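You operate a simulated robot arm through the tools that you are given. There is no shell and no other tool.

Carry out the task below with a simulated two-armed robot. There is one attempt and no reset: what you move stays moved.

Task
The container in the orange frame is not plugged in: switch off, plug in, lock it, switch on again.
Fine: at the cold rack; watch till the lamp on its roof lights. The other containers, switches, sliders and plugs stay as they are.

Only the result counts: the job must be done as asked and must still hold three seconds after the hand-in. Knocking over, shifting, dropping, spilling or breaking anything else fails it.

Robot
Two 7-joint arms with two-finger parallel grippers on one trunk that stands fixed in place. Base frame: the origin is at the foot of the trunk, x ahead of it, y to its left, z up; the work surface is at about z = 760. Lengths are in mm, angles in degrees, forces in N, time in s.
The left shoulder is at [71, 156, 1005], the right one opposite. Each reaches about 1231 mm from its shoulder. Payload 3.91 kg a hand.
Tool frame (each hand has its own): the origin (TCP) lies between the finger pads and is the grasp point; the fingertips stand 30 mm ahead of it; z points along the fingers, y is the line along which they close. Largest opening 110 mm; finger width 20, thickness 10; the body of the gripper, 48 by 112 mm, starts 55 mm behind the TCP.
Orientation is that of the tool frame in the base frame, as [roll, pitch, yaw] about the fixed x, y, z axes, in that order (R = Rz(yaw) Ry(pitch) Rx(roll)). With the fingers straight down and closing along the base's y, the tool's x points along the base's -x, its y along +y and its z along -z.

Tools
- The arms move only by the tool jog_arm. It takes "left_plan", "right_plan" or both (then of equal length, played together; a hand with none holds still); each is a list of rows, each a list of 7 numbers: the shift along the tool's x, y, z in mm, then the turn, a rotation vector about the tool's x, y, z in degrees, then the finger opening in mm, from 0 to 110. In form: [[tx, ty, tz, ax, ay, az, hand], ...]. A call has 1 to 20 rows; each row shifts and turns the commanded pose from where the row before left it, along the tool's axes as they then stand. Each row takes 0.2 s and may step no farther than 50 mm and 8.6 degrees from the row before; otherwise, or with a gripper value out of range, the whole call is refused. Where a pose cannot be reached the arm comes as near as it can. A force on the tool above 40 N (or 10 N above the force at the start of the call, whichever is more), or a blocked arm, ends the call early, and 0.2 s more pass. The fingers move at their own pace (about 108 mm/s each) and stop on an object; they squeeze with about 27 N. The grip force told is the motor's: it shows also when the fingers shut on nothing. Time passes only in rows, and 0.2 s behind the last, so rows that do not move let the fingers close. The reply holds the time, the measured pose of the TCP, the force on the tool along the base axes, the opening and the grip force, in the units named above and with some noise, with the torque about the TCP (base axes, N m) and any sound that the robot's microphone picked up.
- Cameras (640 x 400 px; columns grow to the right, rows downward): "scene" is now at [126.8, 55.3, 1244.7]; the picture's right is [0.58, -0.81, -0.00], its down [-0.36, -0.26, -0.90] and it looks along [0.73, 0.52, -0.44] (base axes); focal length 326 px, centre (320, 200). "left" rides on the left gripper at [72, -17, -103] in its tool frame; the picture's right is [0.23, 0.97, 0.00], its down [-0.76, 0.18, -0.62] and it looks along [-0.61, 0.14, 0.78] (tool axes); focal length 222 px, centre (320, 200). "right" rides on the right gripper at [72, 17, -103] in its tool frame; the picture's right is [-0.23, 0.97, 0.00], its down [-0.76, -0.18, -0.62] and it looks along [-0.61, -0.14, 0.78] (tool axes); focal length 222 px, centre (320, 200). There is no depth. A picture from a camera that has moved, and an enlarged one, comes with that camera's place and axes in the base frame and with its lens.
- grab_frame(camera): a new picture of that camera. No time passes.
- move_column(by): slides the trunk up (or, below 0, down) by that many mm; the arms and the scene camera ride with it, the base frame stays. It gives what a move gives, with no picture.
- aim_head(pan, tilt): turns the head with the scene camera to pan (to the left, within 86 degrees either way) and tilt (down, from -29 to 69), counted from straight ahead of the robot. It gives what a move gives.
- enlarge(camera, box): a new picture of the part [left, top, right, bottom] of that camera's present view, enlarged. No time passes.
- sign_off(): hands the job in; it is judged then, once.

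Places have to be worked out from the pictures, the camera data and where the tool is seen. Open the grippers and draw the arms clear of the work before you hand the job in, unless the task says otherwise.

The tools are called after "Emit:" as a command line: name --argument value ..., lists and objects as JSON in quotes. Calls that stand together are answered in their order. jog_arm: Moves the arms, as the interface text tells. Its arguments: {"type":"object","properties":{"left_plan":{"type":"array"},"right_plan":{"type":"array"}},"required":[]} The other tools are called the same way: move_column (by) moves the trunk up or down; aim_head (pan, tilt) turns the head that bears the scene camera; grab_frame (camera) takes a picture; enlarge (camera, box) takes an enlarged picture of a part of a camera's view; sign_off () hands the job in.

At the start:

```text
time_s: 0.0
left_position: [611.5, 642.4, 1105.4]
left_orientation: [-180.0, 0.0, -180.0]
left_force: [-0.5, 0.8, 0.2]
left_ft_torque: [0.03, 0.01, 0.0]
left_gripper_width: 110.0
left_grasp_force: 0.0
right_position: [730.0, 40.8, 1074.0]
right_orientation: [-180.0, 0.0, -180.0]
right_force: [0.3, 0.0, 0.8]
right_ft_torque: [-0.06, -0.02, 0.0]
right_gripper_width: 109.9
right_grasp_force: 0.0
trunk travel left (down, up): [-450.0, 490.0]
head pan, tilt (commanded): [35.7, 26.4]
```

scene: 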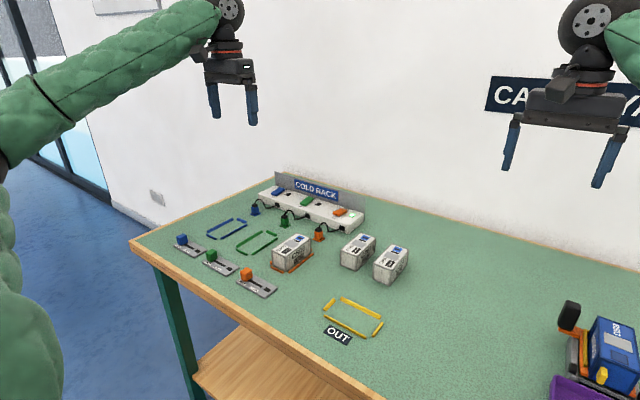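
right: 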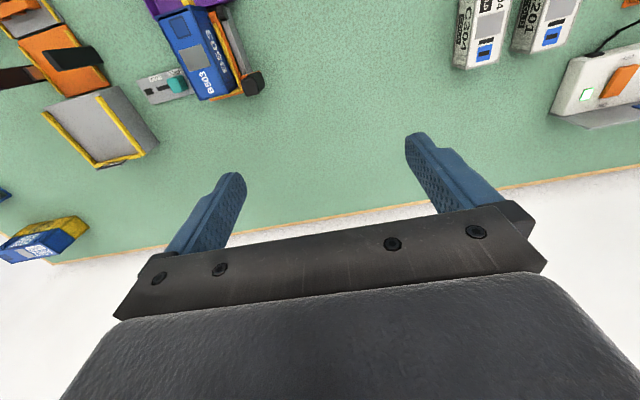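
left: 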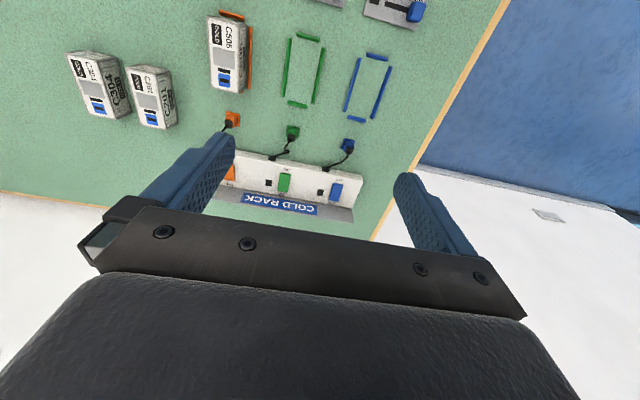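

The orange-framed container C506 stands at the cold rack with its orange plug lying behind it. I'll enlarge the scene view to read the switches, sliders and plugs.

Emit:
enlarge --camera "scene" --box '[160, 160, 420, 310]'

Emit:
enlarge --camera "left" --box '[180, 0, 440, 220]'

Emit:
enlarge --camera "scene" --box '[230, 165, 370, 245]'

```text
2.46 times, centred on (290, 235) of scene
camera zoom: at [126.8, 55.3, 1244.7], right [0.58, -0.81, 0.0], down [-0.36, -0.26, -0.9], along [0.73, 0.52, -0.44], focal length 804 px, centre (394, 114)
```

zoom: 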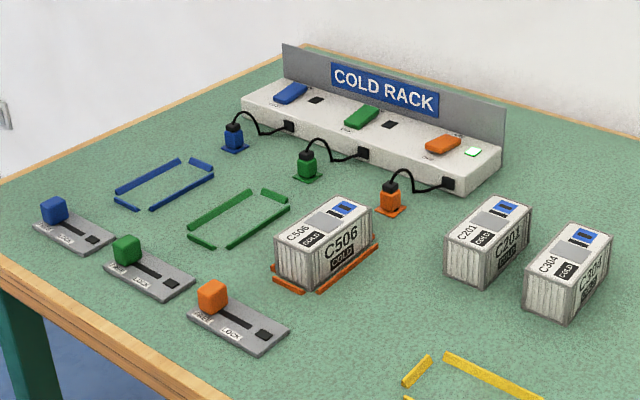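

```text
1.82 times, centred on (310, 110) of left
camera zoom: at [541.3, 625.0, 1208.6], right [-0.23, 0.97, 0.0], down [0.76, 0.18, 0.62], along [0.61, 0.14, -0.78], focal length 404 px, centre (338, 364)
```

zoom: 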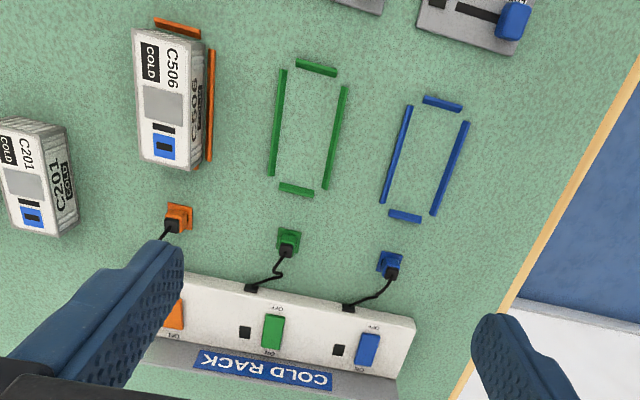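

```text
4.57 times, centred on (300, 205) of scene
camera zoom: at [126.8, 55.3, 1244.7], right [0.58, -0.81, 0.0], down [-0.36, -0.26, -0.9], along [0.73, 0.52, -0.44], focal length 1493 px, centre (411, 177)
```

zoom: 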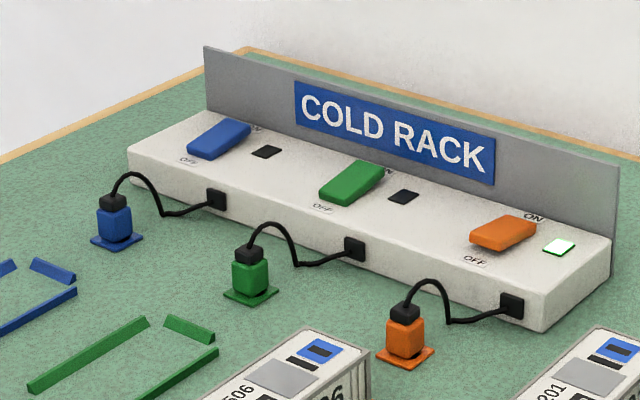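

The orange rocker is at ON, the orange plug stands in a holder near (718, 490), and C506 is centred near (610, 496). I'll enlarge C506 and the orange slider to find the socket, lamp and markings.

Emit:
enlarge --camera "scene" --box '[260, 220, 340, 270]'

Emit:
enlarge --camera "scene" --box '[170, 225, 290, 300]'

Emit:
enlarge --camera "left" --box '[190, 0, 270, 130]'

```text
8.00 times, centred on (300, 245) of scene
camera zoom: at [126.8, 55.3, 1244.7], right [0.58, -0.81, 0.0], down [-0.36, -0.26, -0.9], along [0.73, 0.52, -0.44], focal length 2612 px, centre (480, -160)
```

zoom: 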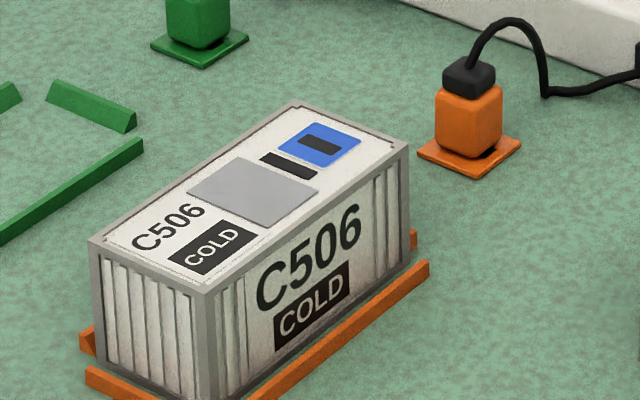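

```text
5.33 times, centred on (230, 262) of scene
camera zoom: at [126.8, 55.3, 1244.7], right [0.58, -0.81, 0.0], down [-0.36, -0.26, -0.9], along [0.73, 0.52, -0.44], focal length 1742 px, centre (800, -133)
```

zoom: 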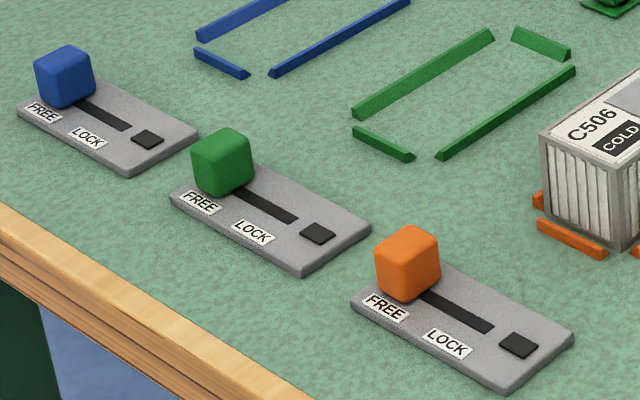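

```text
3.08 times, centred on (230, 65) of left
camera zoom: at [541.3, 625.0, 1208.6], right [-0.23, 0.97, 0.0], down [0.76, 0.18, 0.62], along [0.61, 0.14, -0.78], focal length 684 px, centre (597, 615)
```

zoom: 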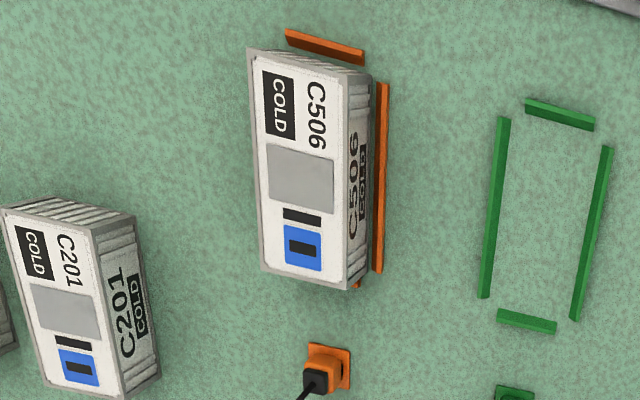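

The blue square with a slot at the rack end of the roof is the socket, and the dark strip beside it is probably the lamp. I'll bring the left hand above C506 for close-up views.

Emit:
jog_arm --left_plan '[[10, -28.4, 29, 0, 0, 0, 110], [10, -28.4, 29, 0, 0, 0, 110], [10, -28.4, 29, 0, 0, 0, 110], [10, -28.4, 29, 0, 0, 0, 110], [10, -28.4, 29, 0, 0, 0, 110]]'

Emit:
grab_frame --camera "left"

Emit:
enlarge --camera "left" --box '[220, 60, 460, 210]'

```text
time_s: 1.2
left_position: [564.3, 499.4, 961.5]
left_orientation: [-179.9, -0.1, -179.9]
left_force: [0.2, 0.1, 0.1]
left_ft_torque: [0.0, -0.01, 0.03]
left_gripper_width: 109.8
left_grasp_force: 0.1
right_position: [728.8, 41.2, 1074.2]
right_orientation: [-180.0, -0.1, 180.0]
right_force: [0.5, -0.1, 0.1]
right_ft_torque: [0.01, -0.01, 0.01]
right_gripper_width: 110.2
right_grasp_force: 0.1
trunk travel left (down, up): [-450.0, 490.0]
head pan, tilt (commanded): [35.7, 26.4]
```

```text
taken
camera left: at [492.3, 482.9, 1064.3], right [-0.23, 0.97, 0.0], down [0.76, 0.18, 0.62], along [0.61, 0.14, -0.78], focal length 222 px, centre (320, 200)
```

left: 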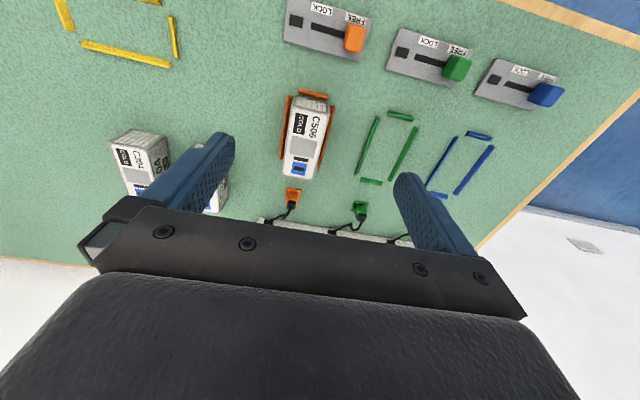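

```text
2.67 times, centred on (340, 135) of left
camera zoom: at [492.3, 482.9, 1064.3], right [-0.23, 0.97, 0.0], down [0.76, 0.18, 0.62], along [0.61, 0.14, -0.78], focal length 592 px, centre (267, 373)
```

zoom: 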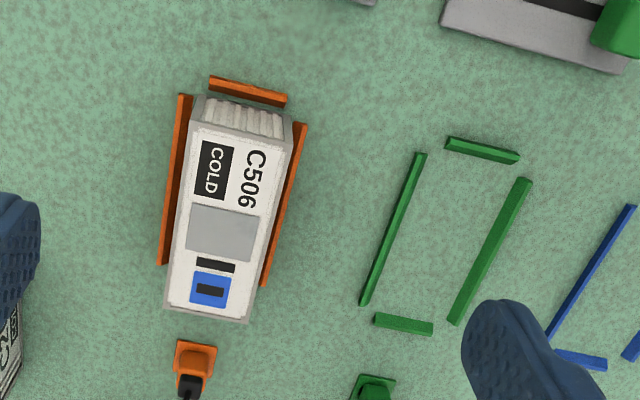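

The two views agree that the socket is at about (648, 490, 805), with C506 centred at (615, 491) and square to the axes. The next move is over the plug, to view the orange rocker and plug up close.

Emit:
jog_arm --left_plan '[[-42, -3, 15, 0, 0, 0, 110], [-42, -3, 15, 0, 0, 0, 110], [-42, -3, 15, 0, 0, 0, 110], [-42, -3, 15, 0, 0, 0, 110]]'

Emit:
grab_frame --camera "left"

Emit:
enlarge --camera "left" --box '[220, 80, 420, 240]'

```text
time_s: 2.2
left_position: [729.9, 488.2, 899.4]
left_orientation: [179.9, -0.2, -180.0]
left_force: [0.5, -0.5, -0.1]
left_ft_torque: [-0.01, -0.04, -0.01]
left_gripper_width: 109.6
left_grasp_force: 0.1
right_position: [730.1, 42.0, 1073.5]
right_orientation: [-179.9, -0.1, -179.9]
right_force: [-0.6, 0.1, -0.4]
right_ft_torque: [-0.02, 0.06, -0.02]
right_gripper_width: 109.8
right_grasp_force: 0.1
trunk travel left (down, up): [-450.0, 490.0]
head pan, tilt (commanded): [35.7, 26.4]
```

```text
taken
camera left: at [660.3, 471.5, 1002.7], right [-0.23, 0.97, 0.0], down [0.76, 0.18, 0.62], along [0.61, 0.14, -0.78], focal length 222 px, centre (320, 200)
```

left: 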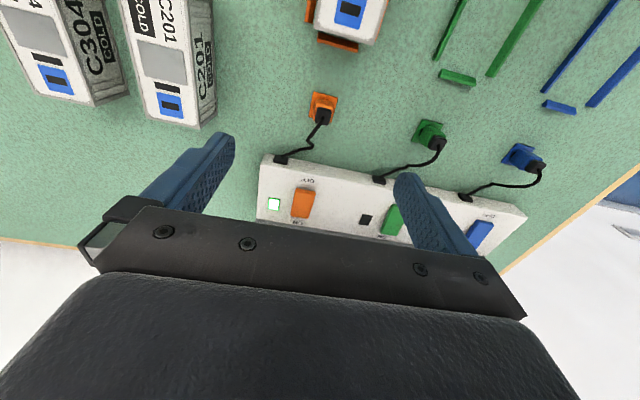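

```text
2.50 times, centred on (320, 160) of left
camera zoom: at [660.3, 471.5, 1002.7], right [-0.23, 0.97, 0.0], down [0.76, 0.18, 0.62], along [0.61, 0.14, -0.78], focal length 555 px, centre (320, 300)
```

zoom: 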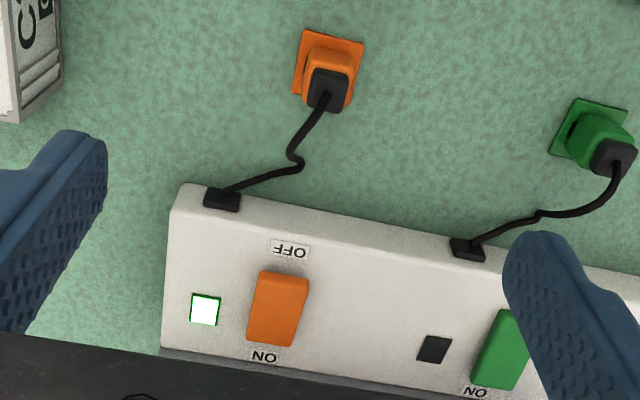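

The rocker is centred at about (832, 491, 794), with OFF on its near end (x about 812) and ON at the far end. I'll close the left fingers and move above the OFF end, still clear of it.

Emit:
jog_arm --left_plan '[[-28, 0.6, 15, 0, 0, 0, 60], [-28, 0.6, 15, 0, 0, 0, 20], [-28, 0.6, 15, 0, 0, 0, 0], [0, 0, 0, 0, 0, 0, 0], [0, 0, 0, 0, 0, 0, 0]]'

Emit:
grab_frame --camera "left"

Emit:
enlarge --camera "scene" --box '[270, 160, 390, 240]'

```text
time_s: 3.4
left_position: [815.4, 489.5, 853.5]
left_orientation: [-179.9, 0.0, 180.0]
left_force: [0.2, 0.0, 0.8]
left_ft_torque: [-0.01, -0.01, 0.02]
left_gripper_width: 0.0
left_grasp_force: 27.3
right_position: [729.1, 40.6, 1073.7]
right_orientation: [180.0, 0.1, -180.0]
right_force: [-0.7, 0.6, -0.4]
right_ft_torque: [0.0, 0.0, 0.03]
right_gripper_width: 110.0
right_grasp_force: 0.0
trunk travel left (down, up): [-450.0, 490.0]
head pan, tilt (commanded): [35.7, 26.4]
```

```text
taken
camera left: at [743.9, 472.5, 957.1], right [-0.23, 0.97, 0.0], down [0.76, 0.18, 0.62], along [0.61, 0.14, -0.78], focal length 222 px, centre (320, 200)
```

left: 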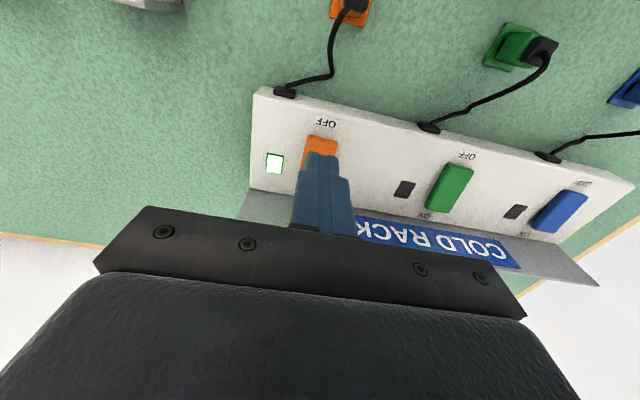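

```text
5.00 times, centred on (330, 200) of scene
camera zoom: at [127.5, 55.1, 1244.6], right [0.58, -0.81, 0.0], down [-0.36, -0.26, -0.9], along [0.73, 0.52, -0.45], focal length 1633 px, centre (270, 200)
```

zoom: 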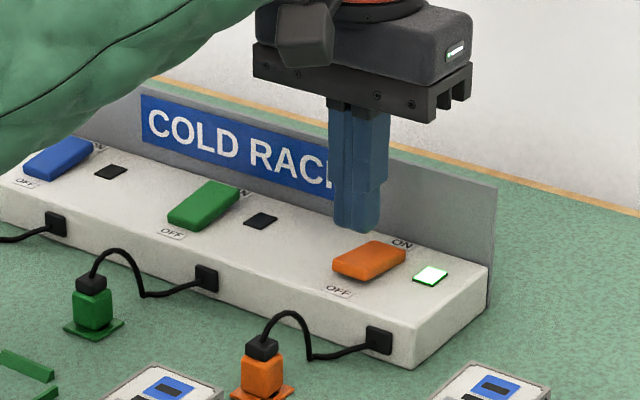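

The fingertips are about 20 mm above the raised OFF end. I'll press straight down in small steps, watching the force and sound.

Emit:
jog_arm --left_plan '[[1, 0, 4, 0, 0, 0, 0], [1, 0, 4, 0, 0, 0, 0], [0, 0, 4, 0, 0, 0, 0], [0, 0, 4, 0, 0, 0, 0], [0, 0, 2, 0, 0, 0, 0], [0, 0, 2, 0, 0, 0, 0], [0, 0, 2, 0, 0, 0, 0], [0, 0, 2, 0, 0, 0, 0]]'

Emit:
enlarge --camera "scene" --box '[270, 160, 390, 240]'

```text
time_s: 5.2
left_position: [811.5, 490.6, 831.4]
left_orientation: [-180.0, 0.0, -180.0]
left_force: [-0.9, 0.3, -0.2]
left_ft_torque: [0.02, 0.05, 0.01]
left_gripper_width: 0.0
left_grasp_force: 26.7
right_position: [729.3, 41.1, 1073.9]
right_orientation: [180.0, 0.1, 179.9]
right_force: [0.4, 0.4, -1.3]
right_ft_torque: [0.02, 0.0, 0.04]
right_gripper_width: 109.9
right_grasp_force: 0.0
trunk travel left (down, up): [-450.0, 490.0]
head pan, tilt (commanded): [35.7, 26.4]
```

```text
5.00 times, centred on (330, 200) of scene
camera zoom: at [127.0, 55.2, 1244.7], right [0.58, -0.81, 0.0], down [-0.36, -0.26, -0.9], along [0.73, 0.52, -0.45], focal length 1633 px, centre (270, 200)
```

zoom: 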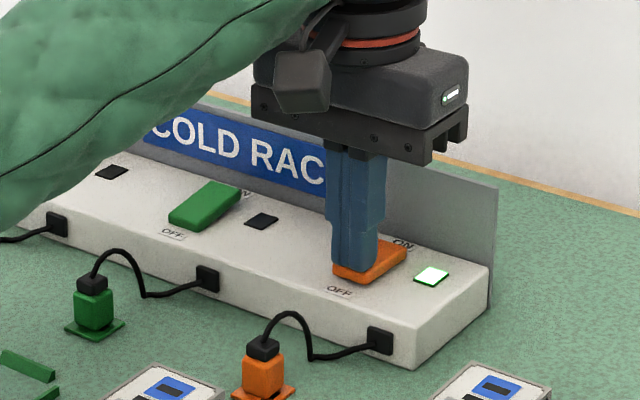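

The tips are at z about 801 with no contact force yet. I'll keep pressing in 1.5–2 mm steps.

Emit:
jog_arm --left_plan '[[-1, 0, 2, 0, 0, 0, 0], [-1, 0, 2, 0, 0, 0, 0], [0, 0, 1.5, 0, 0, 0, 0], [0, 0, 1.5, 0, 0, 0, 0], [0, 0, 1.5, 0, 0, 0, 0]]'

Emit:
enlarge --camera "scene" --box '[270, 160, 390, 240]'

```text
time_s: 6.4
left_position: [809.4, 489.9, 832.7]
left_orientation: [179.7, 0.4, -179.9]
left_force: [-1.4, 0.6, -0.2]
left_ft_torque: [0.02, 0.04, -0.01]
left_gripper_width: 0.0
left_grasp_force: 27.1
right_position: [724.4, 37.3, 1079.5]
right_orientation: [179.9, 0.2, -180.0]
right_force: [-0.1, -0.4, 1.0]
right_ft_torque: [-0.01, 0.01, 0.0]
right_gripper_width: 110.0
right_grasp_force: 0.1
trunk travel left (down, up): [-450.0, 490.0]
head pan, tilt (commanded): [35.7, 26.4]
```

```text
5.00 times, centred on (330, 200) of scene
camera zoom: at [120.8, 51.7, 1247.0], right [0.59, -0.81, 0.0], down [-0.36, -0.26, -0.9], along [0.73, 0.53, -0.44], focal length 1633 px, centre (270, 200)
```

zoom: 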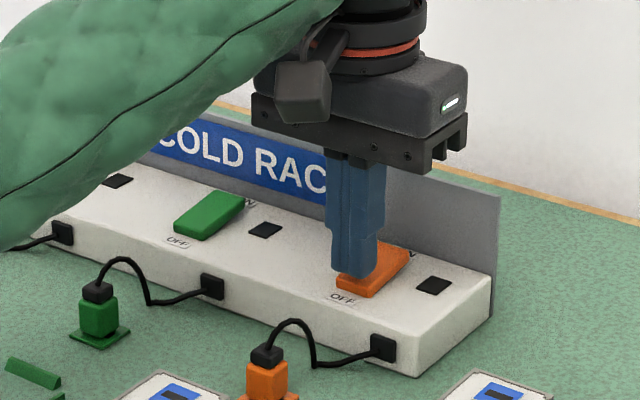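

The indicator went dark and the rocker tipped to OFF, but the trunk leaned back slightly while the wrist force reads about zero. I'll check the whole view for anything touching the arm before moving.

Emit:
grab_frame --camera "scene"

Emit:
grab_frame --camera "left"

Emit:
grab_frame --camera "right"

```text
taken
camera scene: at [120.8, 51.7, 1247.0], right [0.59, -0.81, 0.0], down [-0.36, -0.26, -0.9], along [0.73, 0.53, -0.44], focal length 326 px, centre (320, 200)
```

scene: 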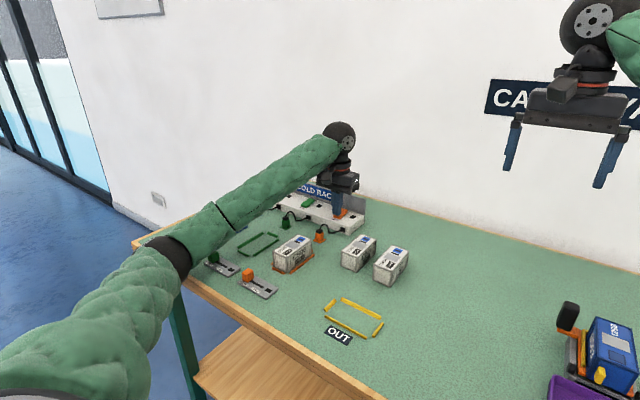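

```text
taken
camera left: at [737.8, 472.5, 935.0], right [-0.23, 0.97, 0.0], down [0.76, 0.18, 0.63], along [0.61, 0.15, -0.78], focal length 222 px, centre (320, 200)
```

left: 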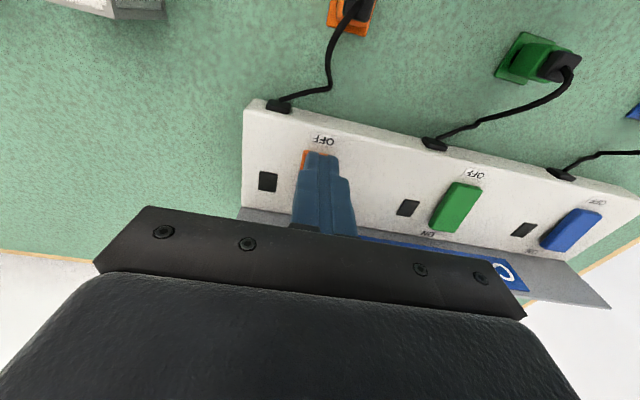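

```text
taken
camera right: at [651.4, 55.0, 1182.3], right [0.23, 0.97, 0.0], down [0.76, -0.18, 0.63], along [0.61, -0.14, -0.78], focal length 222 px, centre (320, 200)
```

right: 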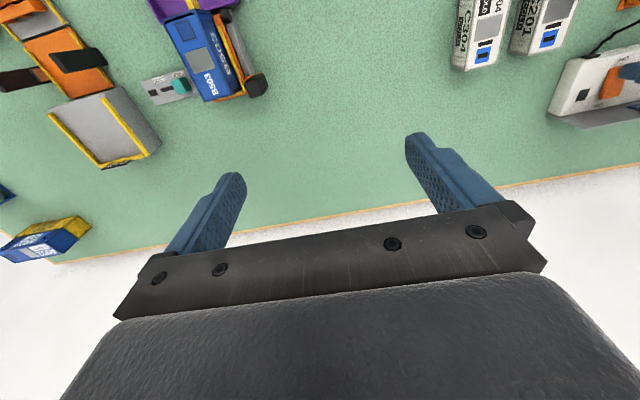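

Nothing appears to touch the arm other than the fingertips at the rocker; the elbow is well above the table. I'll hold for a moment and see how the readings settle.

Emit:
jog_arm --left_plan '[[0, 0, 0, 0, 0, 0, 0], [0, 0, 0, 0, 0, 0, 0]]'

```text
time_s: 7.0
left_position: [809.4, 490.7, 832.5]
left_orientation: [179.6, 0.4, -179.8]
left_force: [0.4, 0.4, -0.5]
left_ft_torque: [0.02, -0.02, 0.0]
left_gripper_width: 0.0
left_grasp_force: 27.3
right_position: [723.8, 36.5, 1078.9]
right_orientation: [179.9, 0.3, -179.9]
right_force: [0.3, -0.4, -0.1]
right_ft_torque: [-0.02, 0.02, -0.01]
right_gripper_width: 109.8
right_grasp_force: 0.1
trunk travel left (down, up): [-450.0, 490.0]
head pan, tilt (commanded): [35.7, 26.4]
```

The readings hold steady with the trunk leaning, so the tip may be bearing on the rocker's stop without the force reading showing it. The lamp is off, so I'll lift off in small steps and check that the lean goes away.

Emit:
jog_arm --left_plan '[[0, 0, -3, 0, 0, 0, 0], [0, 0, -3, 0, 0, 0, 0], [0, 0, -3, 0, 0, 0, 0], [0, 0, -3, 0, 0, 0, 0]]'

Emit:
enlarge --camera "scene" --box '[270, 160, 390, 240]'

```text
time_s: 8.0
left_position: [811.7, 486.3, 838.2]
left_orientation: [179.8, 0.2, 179.9]
left_force: [-0.3, -0.3, 0.2]
left_ft_torque: [0.03, 0.0, 0.0]
left_gripper_width: 0.0
left_grasp_force: 27.5
right_position: [725.2, 36.3, 1076.5]
right_orientation: [179.8, 0.3, 180.0]
right_force: [0.3, 0.4, 0.0]
right_ft_torque: [0.02, 0.0, 0.01]
right_gripper_width: 110.0
right_grasp_force: 0.1
trunk travel left (down, up): [-450.0, 490.0]
head pan, tilt (commanded): [35.7, 26.4]
```

```text
5.00 times, centred on (330, 200) of scene
camera zoom: at [121.1, 50.9, 1244.7], right [0.58, -0.81, 0.0], down [-0.36, -0.26, -0.9], along [0.73, 0.52, -0.44], focal length 1633 px, centre (270, 200)
```

zoom: 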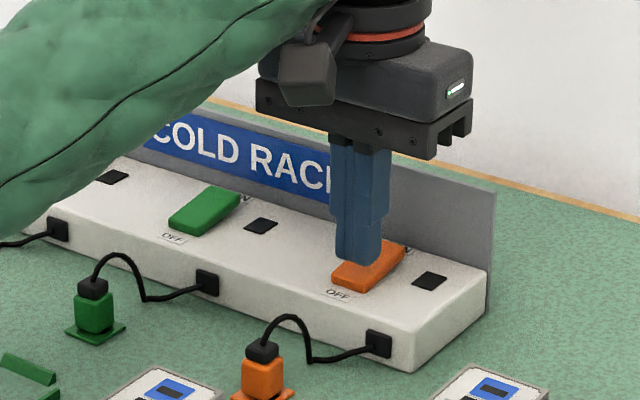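

The rocker stays at OFF and its lamp is dark, but the trunk is still offset by about (-6, -4). I'll lift further and check whether it returns.

Emit:
jog_arm --left_plan '[[0, 0, -15, 0, 0, 0, 0], [0, 0, -15, 0, 0, 0, 0], [0, 0, -15, 0, 0, 0, 0], [0, 0, -15, 0, 0, 0, 0], [0, 0, 0, 0, 0, 0, 0], [0, 0, 0, 0, 0, 0, 0]]'

Emit:
grab_frame --camera "scene"

Emit:
grab_frame --camera "left"

```text
time_s: 9.4
left_position: [813.5, 488.5, 894.4]
left_orientation: [-179.9, 0.0, -180.0]
left_force: [0.1, 0.8, -0.2]
left_ft_torque: [-0.02, -0.01, 0.02]
left_gripper_width: 0.2
left_grasp_force: 27.3
right_position: [729.5, 40.2, 1074.9]
right_orientation: [180.0, -0.1, 180.0]
right_force: [0.5, 0.3, 1.0]
right_ft_torque: [-0.02, 0.01, 0.0]
right_gripper_width: 110.2
right_grasp_force: 0.1
trunk travel left (down, up): [-450.0, 490.0]
head pan, tilt (commanded): [35.7, 26.4]
```

```text
taken
camera scene: at [126.7, 55.1, 1244.8], right [0.58, -0.81, 0.0], down [-0.36, -0.26, -0.9], along [0.73, 0.52, -0.44], focal length 326 px, centre (320, 200)
```

scene: 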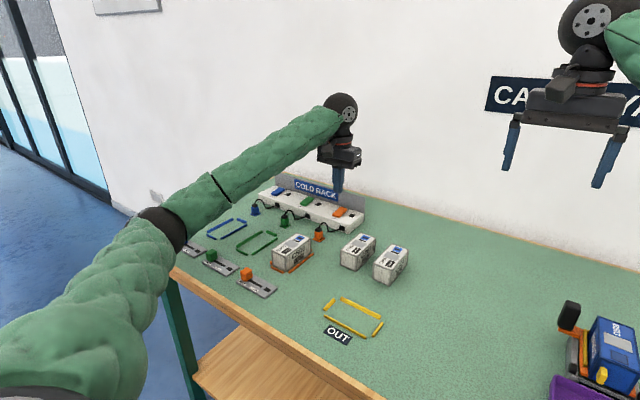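

```text
taken
camera left: at [743.3, 472.0, 997.8], right [-0.23, 0.97, 0.0], down [0.76, 0.18, 0.62], along [0.61, 0.14, -0.78], focal length 222 px, centre (320, 200)
```

left: 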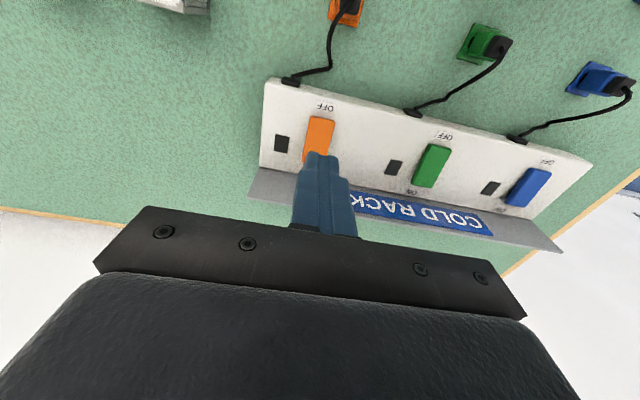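

With the hand lifted the trunk returned to its place, so the low elbow was probably bearing on the table's front edge. I'll check that the blue and green sliders and everything else are unmoved.

Emit:
enlarge --camera "scene" --box '[170, 170, 370, 300]'

Emit:
enlarge --camera "left" --box '[240, 60, 440, 200]'

```text
3.08 times, centred on (270, 235) of scene
camera zoom: at [126.7, 55.1, 1244.8], right [0.58, -0.81, 0.0], down [-0.36, -0.26, -0.9], along [0.73, 0.52, -0.44], focal length 1005 px, centre (474, 92)
```

zoom: 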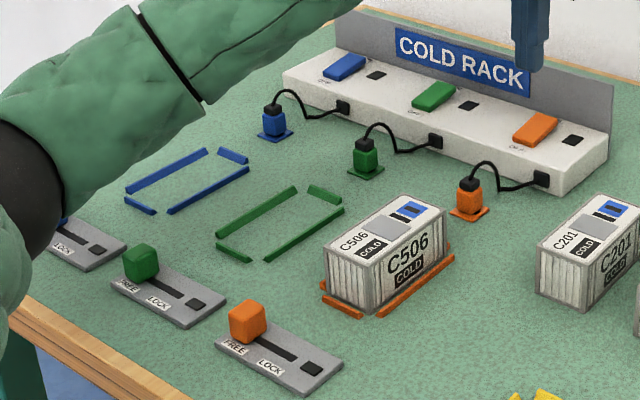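

```text
2.86 times, centred on (340, 130) of left
camera zoom: at [743.3, 472.0, 997.8], right [-0.23, 0.97, 0.0], down [0.76, 0.18, 0.62], along [0.61, 0.14, -0.78], focal length 635 px, centre (263, 400)
```

zoom: 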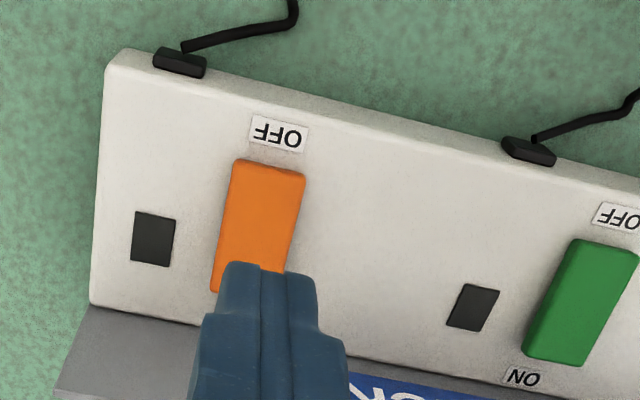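

The rocker is at OFF with its lamp dark. I'll raise the trunk 220 mm so the elbow stays well above the table, then recheck the whole scene.

Emit:
move_column --by 220

Emit:
grab_frame --camera "scene"

Emit:
grab_frame --camera "left"

```text
time_s: 11.7
left_position: [814.7, 488.9, 1112.8]
left_orientation: [-180.0, -0.1, -180.0]
left_force: [-0.4, 0.4, -0.8]
left_ft_torque: [-0.04, 0.0, 0.01]
left_gripper_width: 0.1
left_grasp_force: 26.9
right_position: [729.0, 41.2, 1294.7]
right_orientation: [-180.0, 0.0, -180.0]
right_force: [0.1, 0.0, 0.4]
right_ft_torque: [-0.01, 0.01, 0.0]
right_gripper_width: 110.2
right_grasp_force: 0.0
trunk travel left (down, up): [-670.0, 270.0]
head pan, tilt (commanded): [35.7, 26.4]
```

```text
taken
camera scene: at [127.3, 55.3, 1464.6], right [0.58, -0.81, 0.0], down [-0.36, -0.26, -0.9], along [0.73, 0.52, -0.45], focal length 326 px, centre (320, 200)
```

scene: 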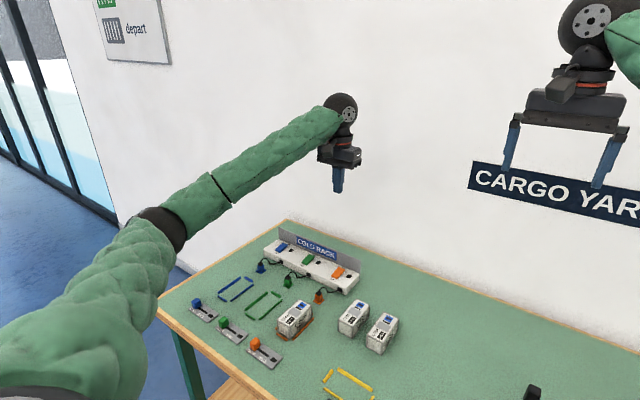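

```text
taken
camera left: at [743.9, 472.2, 1217.2], right [-0.23, 0.97, 0.0], down [0.76, 0.18, 0.62], along [0.61, 0.14, -0.78], focal length 222 px, centre (320, 200)
```

left: 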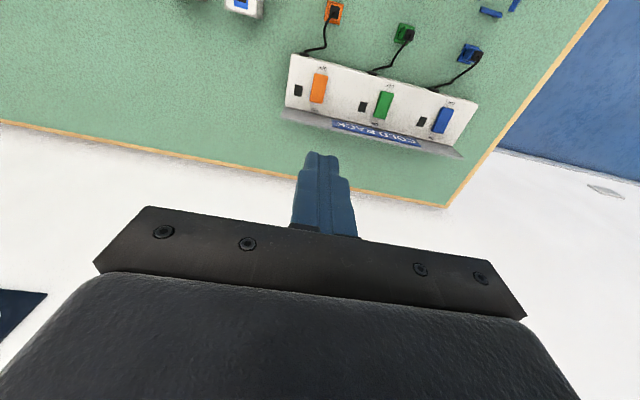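

Now the whole rack shows in the scene view. I'll tilt the head further down to centre the work, then enlarge to check that nothing else moved.

Emit:
aim_head --pan 33 --tilt 40

Emit:
enlarge --camera "scene" --box '[180, 90, 440, 270]'

```text
time_s: 12.5
left_position: [814.7, 489.2, 1114.7]
left_orientation: [180.0, 0.0, 180.0]
left_force: [0.2, -0.7, -0.5]
left_ft_torque: [-0.01, 0.0, 0.01]
left_gripper_width: 0.1
left_grasp_force: 26.7
right_position: [730.0, 40.7, 1294.2]
right_orientation: [-179.9, -0.1, 179.9]
right_force: [-0.2, 0.2, -0.2]
right_ft_torque: [-0.03, -0.04, -0.01]
right_gripper_width: 109.8
right_grasp_force: 0.1
trunk travel left (down, up): [-670.0, 270.0]
head pan, tilt (commanded): [33.0, 40.0]
```

```text
2.22 times, centred on (310, 180) of scene
camera zoom: at [123.9, 48.0, 1443.7], right [0.54, -0.84, 0.0], down [-0.54, -0.35, -0.77], along [0.64, 0.42, -0.64], focal length 726 px, centre (342, 244)
```

zoom: 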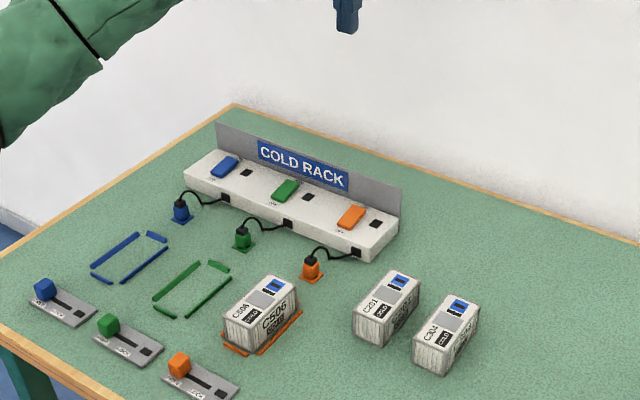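

Everything else is as it was (blue slider still at (494, 757), FREE). I'll bring the left hand back down over the plug with the fingers opened to about 60 mm for a closer look.

Emit:
jog_arm --left_plan '[[25, 0, 37, 0, 0, 0, 60], [25, 0, 37, 0, 0, 0, 60], [25, 0, 37, 0, 0, 0, 60], [25, 0, 37, 0, 0, 0, 60], [25, 0, 37, 0, 0, 0, 60]]'

Emit:
grab_frame --camera "left"

Emit:
enlarge --camera "left" --box '[260, 70, 400, 200]'

Emit:
grab_frame --camera "scene"

Emit:
enlarge --camera "scene" --box '[280, 185, 340, 225]'

```text
time_s: 13.7
left_position: [689.8, 488.2, 928.3]
left_orientation: [180.0, 0.0, 180.0]
left_force: [0.2, -0.1, 0.3]
left_ft_torque: [0.03, 0.03, 0.0]
left_gripper_width: 60.0
left_grasp_force: 0.0
right_position: [729.1, 40.9, 1295.2]
right_orientation: [180.0, 0.1, 180.0]
right_force: [0.5, 0.4, 0.1]
right_ft_torque: [0.0, 0.03, -0.01]
right_gripper_width: 110.1
right_grasp_force: 0.0
trunk travel left (down, up): [-670.0, 270.0]
head pan, tilt (commanded): [33.0, 40.0]
```

```text
taken
camera left: at [618.2, 471.5, 1032.1], right [-0.23, 0.97, 0.0], down [0.76, 0.18, 0.62], along [0.61, 0.14, -0.78], focal length 222 px, centre (320, 200)
```

left: 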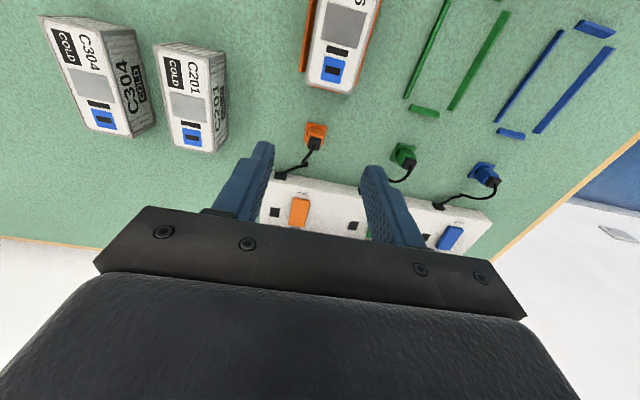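

```text
3.08 times, centred on (330, 135) of left
camera zoom: at [618.2, 471.5, 1032.1], right [-0.23, 0.97, 0.0], down [0.76, 0.18, 0.62], along [0.61, 0.14, -0.78], focal length 684 px, centre (289, 400)
```

zoom: 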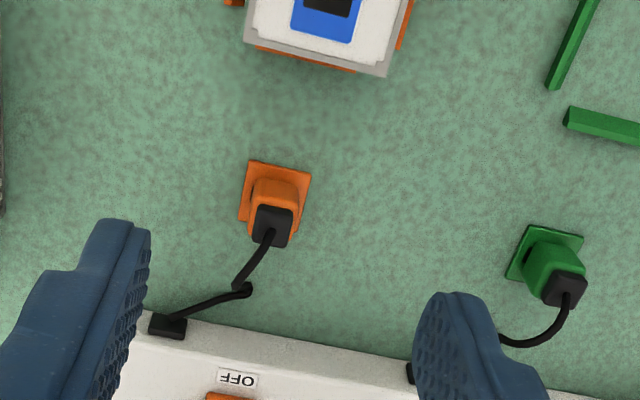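

```text
taken
camera scene: at [123.4, 48.3, 1443.8], right [0.54, -0.84, 0.0], down [-0.54, -0.35, -0.77], along [0.64, 0.42, -0.64], focal length 326 px, centre (320, 200)
```

scene: 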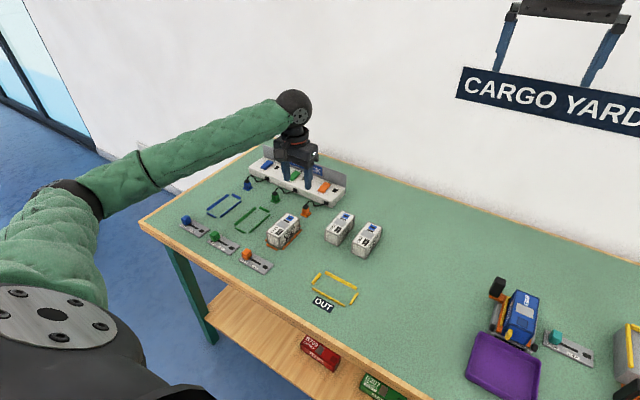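

```text
10.00 times, centred on (310, 205) of scene
camera zoom: at [123.4, 48.3, 1443.8], right [0.54, -0.84, 0.0], down [-0.54, -0.35, -0.77], along [0.64, 0.42, -0.64], focal length 3265 px, centre (420, 150)
```

zoom: 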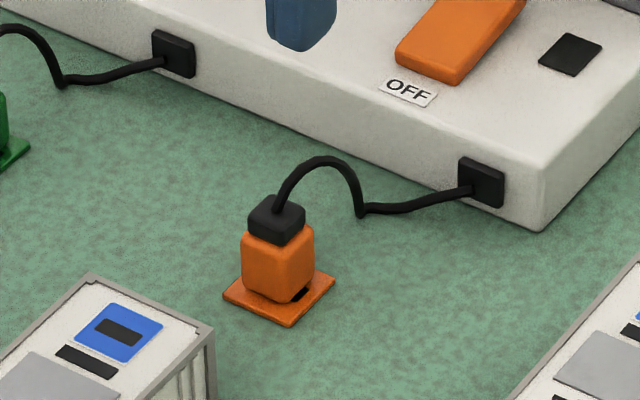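

The plug's cap top is at about (724, 490, 793) over a holder near (723, 490), and the elbow is now well clear. I'll come closer to see the plug's yaw.

Emit:
jog_arm --left_plan '[[-10, 0.6, 30, 0, 0, 0, 60], [-10, 0.6, 30, 0, 0, 0, 60]]'

Emit:
enlarge --camera "left" --box '[240, 60, 400, 220]'

Emit:
enlarge --camera "scene" --box '[270, 170, 340, 225]'

```text
time_s: 14.3
left_position: [708.7, 490.7, 868.0]
left_orientation: [-180.0, -0.1, 180.0]
left_force: [-0.5, 0.4, 0.2]
left_ft_torque: [0.01, 0.02, -0.05]
left_gripper_width: 60.0
left_grasp_force: 0.1
right_position: [730.3, 41.9, 1292.7]
right_orientation: [180.0, -0.1, -180.0]
right_force: [0.3, 0.1, -1.0]
right_ft_torque: [-0.01, 0.04, -0.01]
right_gripper_width: 110.1
right_grasp_force: 0.1
trunk travel left (down, up): [-670.0, 270.0]
head pan, tilt (commanded): [33.0, 40.0]
```

```text
2.50 times, centred on (320, 140) of left
camera zoom: at [639.5, 473.2, 971.5], right [-0.23, 0.97, 0.0], down [0.76, 0.18, 0.62], along [0.61, 0.14, -0.78], focal length 555 px, centre (320, 350)
```

zoom: 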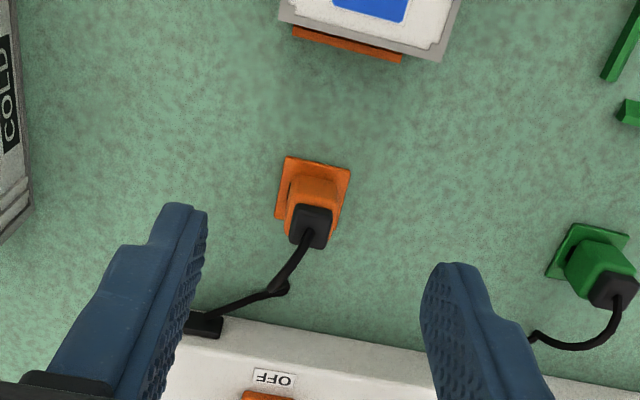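

```text
7.27 times, centred on (305, 198) of scene
camera zoom: at [124.4, 48.1, 1443.6], right [0.55, -0.84, 0.0], down [-0.54, -0.35, -0.77], along [0.64, 0.42, -0.64], focal length 2375 px, centre (429, 218)
```

zoom: 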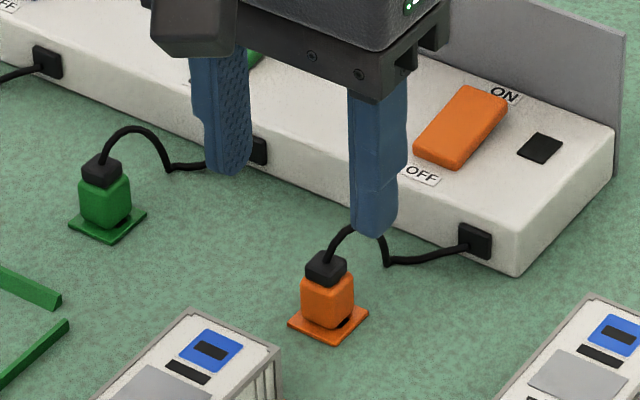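

The holder (25 mm square, centred about (726, 490)) and the plug cap are both square to the axes, in line with the socket at y about 490. I'll lower the open fingers around the plug in stages.

Emit:
jog_arm --left_plan '[[-8, -0.2, 14, 0, 0, 0, 50], [-8.5, -0.2, 14, 0, 0, 0, 50], [0, 0, 10, 0, 0, 0, 50], [0, 0, 0, 0, 0, 0, 50]]'

Emit:
enlarge --camera "left" --box '[220, 80, 420, 240]'

Emit:
enlarge --camera "scene" --box '[270, 170, 340, 225]'

```text
time_s: 15.3
left_position: [726.5, 488.7, 830.2]
left_orientation: [-179.9, 0.0, 180.0]
left_force: [0.0, -1.1, 0.9]
left_ft_torque: [0.0, -0.01, 0.03]
left_gripper_width: 50.2
left_grasp_force: 0.0
right_position: [729.6, 40.9, 1293.9]
right_orientation: [180.0, 0.0, -179.9]
right_force: [0.3, -1.0, 0.1]
right_ft_torque: [-0.03, 0.0, 0.02]
right_gripper_width: 109.9
right_grasp_force: 0.1
trunk travel left (down, up): [-670.0, 270.0]
head pan, tilt (commanded): [33.0, 40.0]
```

```text
2.50 times, centred on (320, 160) of left
camera zoom: at [655.5, 472.8, 934.7], right [-0.23, 0.97, 0.0], down [0.76, 0.18, 0.62], along [0.61, 0.14, -0.78], focal length 555 px, centre (320, 300)
```

zoom: 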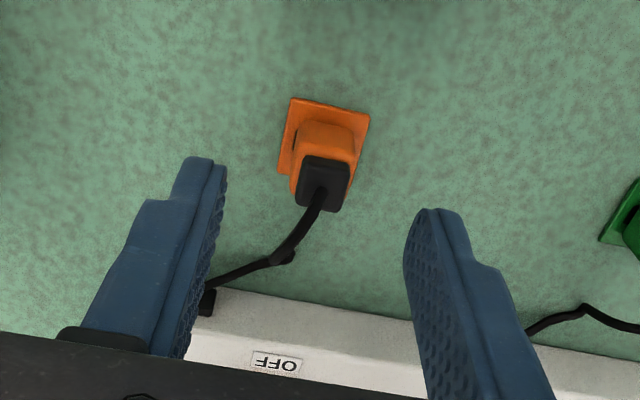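

```text
7.27 times, centred on (305, 198) of scene
camera zoom: at [124.0, 47.9, 1443.6], right [0.54, -0.84, 0.0], down [-0.54, -0.35, -0.77], along [0.64, 0.42, -0.64], focal length 2375 px, centre (429, 218)
```

zoom: 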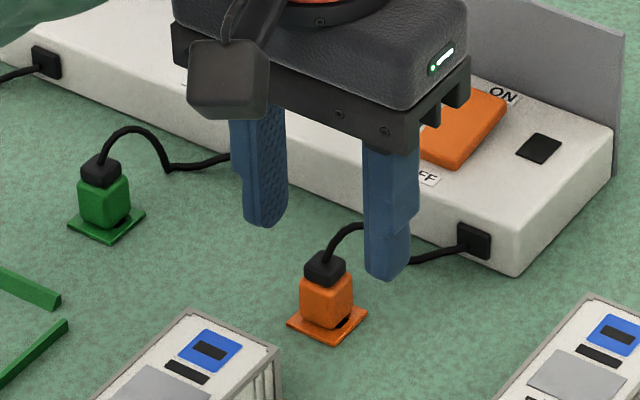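

The fingers straddle the plug (cap centre about (725, 490)). I'll go down 31 mm and then close gently.

Emit:
jog_arm --left_plan '[[0.8, 0.5, 10, 0, 0, 0, 50], [0, 0.5, 10, 0, 0, 0, 50], [0, 0, 6, 0, 0, 0, 50], [0, 0, 5, 0, 0, 0, 50], [0, 0, 0, 0, 0, 0, 50]]'

Emit:
enlarge --camera "left" --box '[220, 80, 420, 240]'

Emit:
enlarge --camera "scene" --box '[270, 170, 340, 225]'

```text
time_s: 16.5
left_position: [725.1, 489.8, 801.3]
left_orientation: [-180.0, 0.0, 180.0]
left_force: [0.3, 0.5, -0.4]
left_ft_torque: [0.02, 0.0, -0.01]
left_gripper_width: 50.0
left_grasp_force: 0.0
right_position: [729.8, 40.8, 1293.9]
right_orientation: [180.0, 0.0, 180.0]
right_force: [-0.4, 0.4, 0.4]
right_ft_torque: [-0.03, 0.0, -0.04]
right_gripper_width: 109.9
right_grasp_force: 0.0
trunk travel left (down, up): [-670.0, 270.0]
head pan, tilt (commanded): [33.0, 40.0]
```

```text
2.50 times, centred on (320, 160) of left
camera zoom: at [653.9, 473.9, 903.5], right [-0.23, 0.97, 0.0], down [0.76, 0.18, 0.62], along [0.61, 0.14, -0.78], focal length 555 px, centre (320, 300)
```

zoom: 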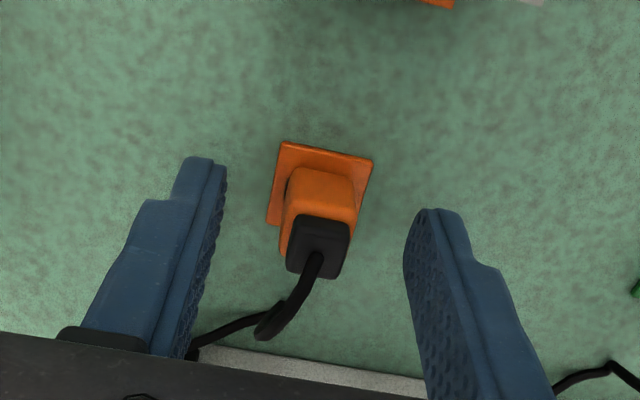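

```text
7.27 times, centred on (305, 198) of scene
camera zoom: at [123.8, 47.9, 1443.6], right [0.54, -0.84, 0.0], down [-0.54, -0.35, -0.77], along [0.64, 0.42, -0.64], focal length 2375 px, centre (429, 218)
```

zoom: 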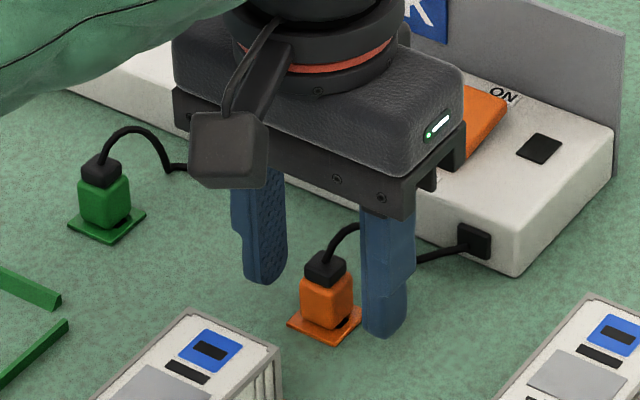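

The fingertips are at about z = 771 on either side of the plug body, just above the holder. Closing now.

Emit:
jog_arm --left_plan '[[0, 0, 0, 0, 0, 0, 25], [0, 0, 0, 0, 0, 0, 10], [0, 0, 0, 0, 0, 0, 0], [0, 0, 0, 0, 0, 0, 0]]'

Emit:
enlarge --camera "left" --box '[220, 80, 420, 240]'

Emit:
enlarge --camera "scene" --box '[270, 170, 340, 225]'

```text
time_s: 17.5
left_position: [724.0, 491.1, 799.1]
left_orientation: [-179.9, 0.1, -180.0]
left_force: [-0.4, -0.3, 0.5]
left_ft_torque: [0.0, -0.01, 0.02]
left_gripper_width: 16.6
left_grasp_force: 26.4
right_position: [729.1, 41.2, 1294.1]
right_orientation: [179.9, -0.1, -180.0]
right_force: [0.2, 0.8, 0.0]
right_ft_torque: [0.02, 0.02, 0.03]
right_gripper_width: 109.9
right_grasp_force: 0.0
trunk travel left (down, up): [-670.0, 270.0]
head pan, tilt (commanded): [33.0, 40.0]
```

```text
2.50 times, centred on (320, 160) of left
camera zoom: at [654.0, 474.0, 903.6], right [-0.23, 0.97, 0.0], down [0.76, 0.18, 0.62], along [0.61, 0.14, -0.78], focal length 555 px, centre (320, 300)
```

zoom: 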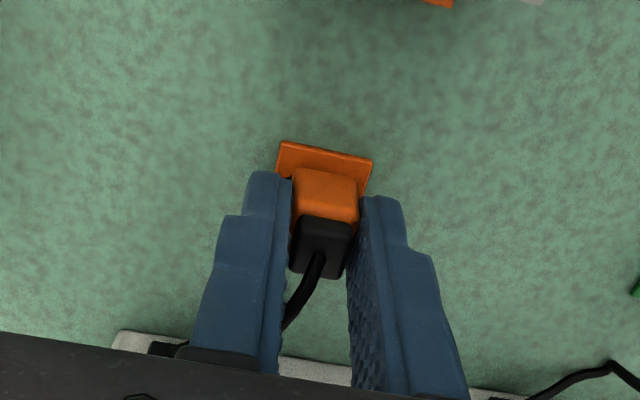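

```text
7.27 times, centred on (305, 198) of scene
camera zoom: at [123.9, 48.0, 1443.6], right [0.54, -0.84, 0.0], down [-0.54, -0.35, -0.77], along [0.64, 0.42, -0.64], focal length 2375 px, centre (429, 218)
```

zoom: 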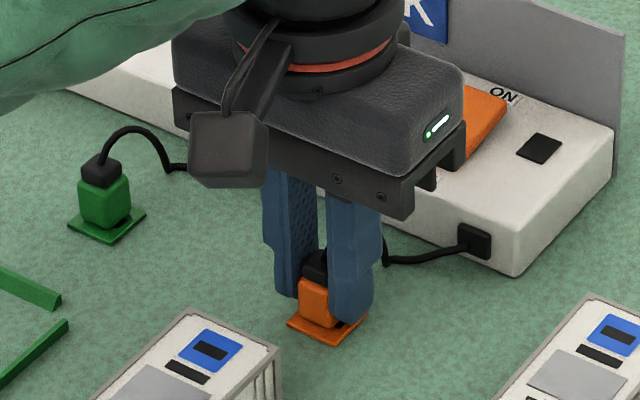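

The plug is gripped (16.6 mm wide, 26 N), with the TCP at about (726, 491, 800). I'll lift it straight out of the holder slowly and inspect the prongs.

Emit:
jog_arm --left_plan '[[0, 0, -4, 0, 0, 0, 0], [0, 0, -5, 0, 0, 0, 0], [0, 0, -8, 0, 0, 0, 0], [0, 0, -10, 0, 0, 0, 0], [0, 0, -15, 0, 0, 0, 0], [0, 0, -18, 0, 0, 0, 0], [0, 0, 0, 0, 0, 0, 0]]'

Emit:
enlarge --camera "left" --box '[220, 80, 420, 240]'

Emit:
enlarge --camera "scene" --box '[270, 170, 340, 225]'

```text
time_s: 19.1
left_position: [724.4, 491.2, 860.9]
left_orientation: [-180.0, -0.2, 179.9]
left_force: [0.1, -0.4, -1.5]
left_ft_torque: [0.0, 0.01, 0.0]
left_gripper_width: 16.8
left_grasp_force: 26.8
right_position: [729.6, 40.9, 1294.0]
right_orientation: [-179.9, 0.1, 179.9]
right_force: [-0.1, -0.6, -1.3]
right_ft_torque: [-0.02, 0.02, -0.02]
right_gripper_width: 110.0
right_grasp_force: 0.1
trunk travel left (down, up): [-670.0, 270.0]
head pan, tilt (commanded): [33.0, 40.0]
```

```text
2.50 times, centred on (320, 160) of left
camera zoom: at [653.4, 474.4, 963.8], right [-0.23, 0.97, 0.0], down [0.76, 0.18, 0.62], along [0.61, 0.14, -0.78], focal length 555 px, centre (320, 300)
```

zoom: 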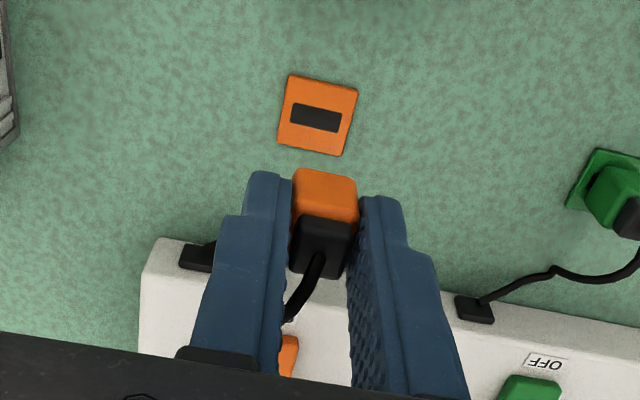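

```text
7.27 times, centred on (305, 198) of scene
camera zoom: at [124.0, 48.2, 1443.6], right [0.54, -0.84, 0.0], down [-0.54, -0.35, -0.77], along [0.64, 0.42, -0.64], focal length 2375 px, centre (429, 218)
```

zoom: 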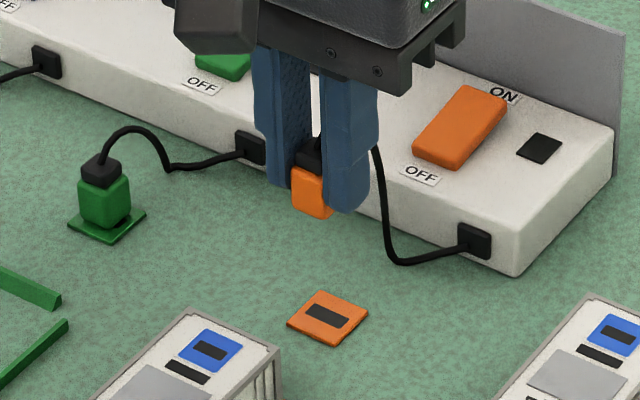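

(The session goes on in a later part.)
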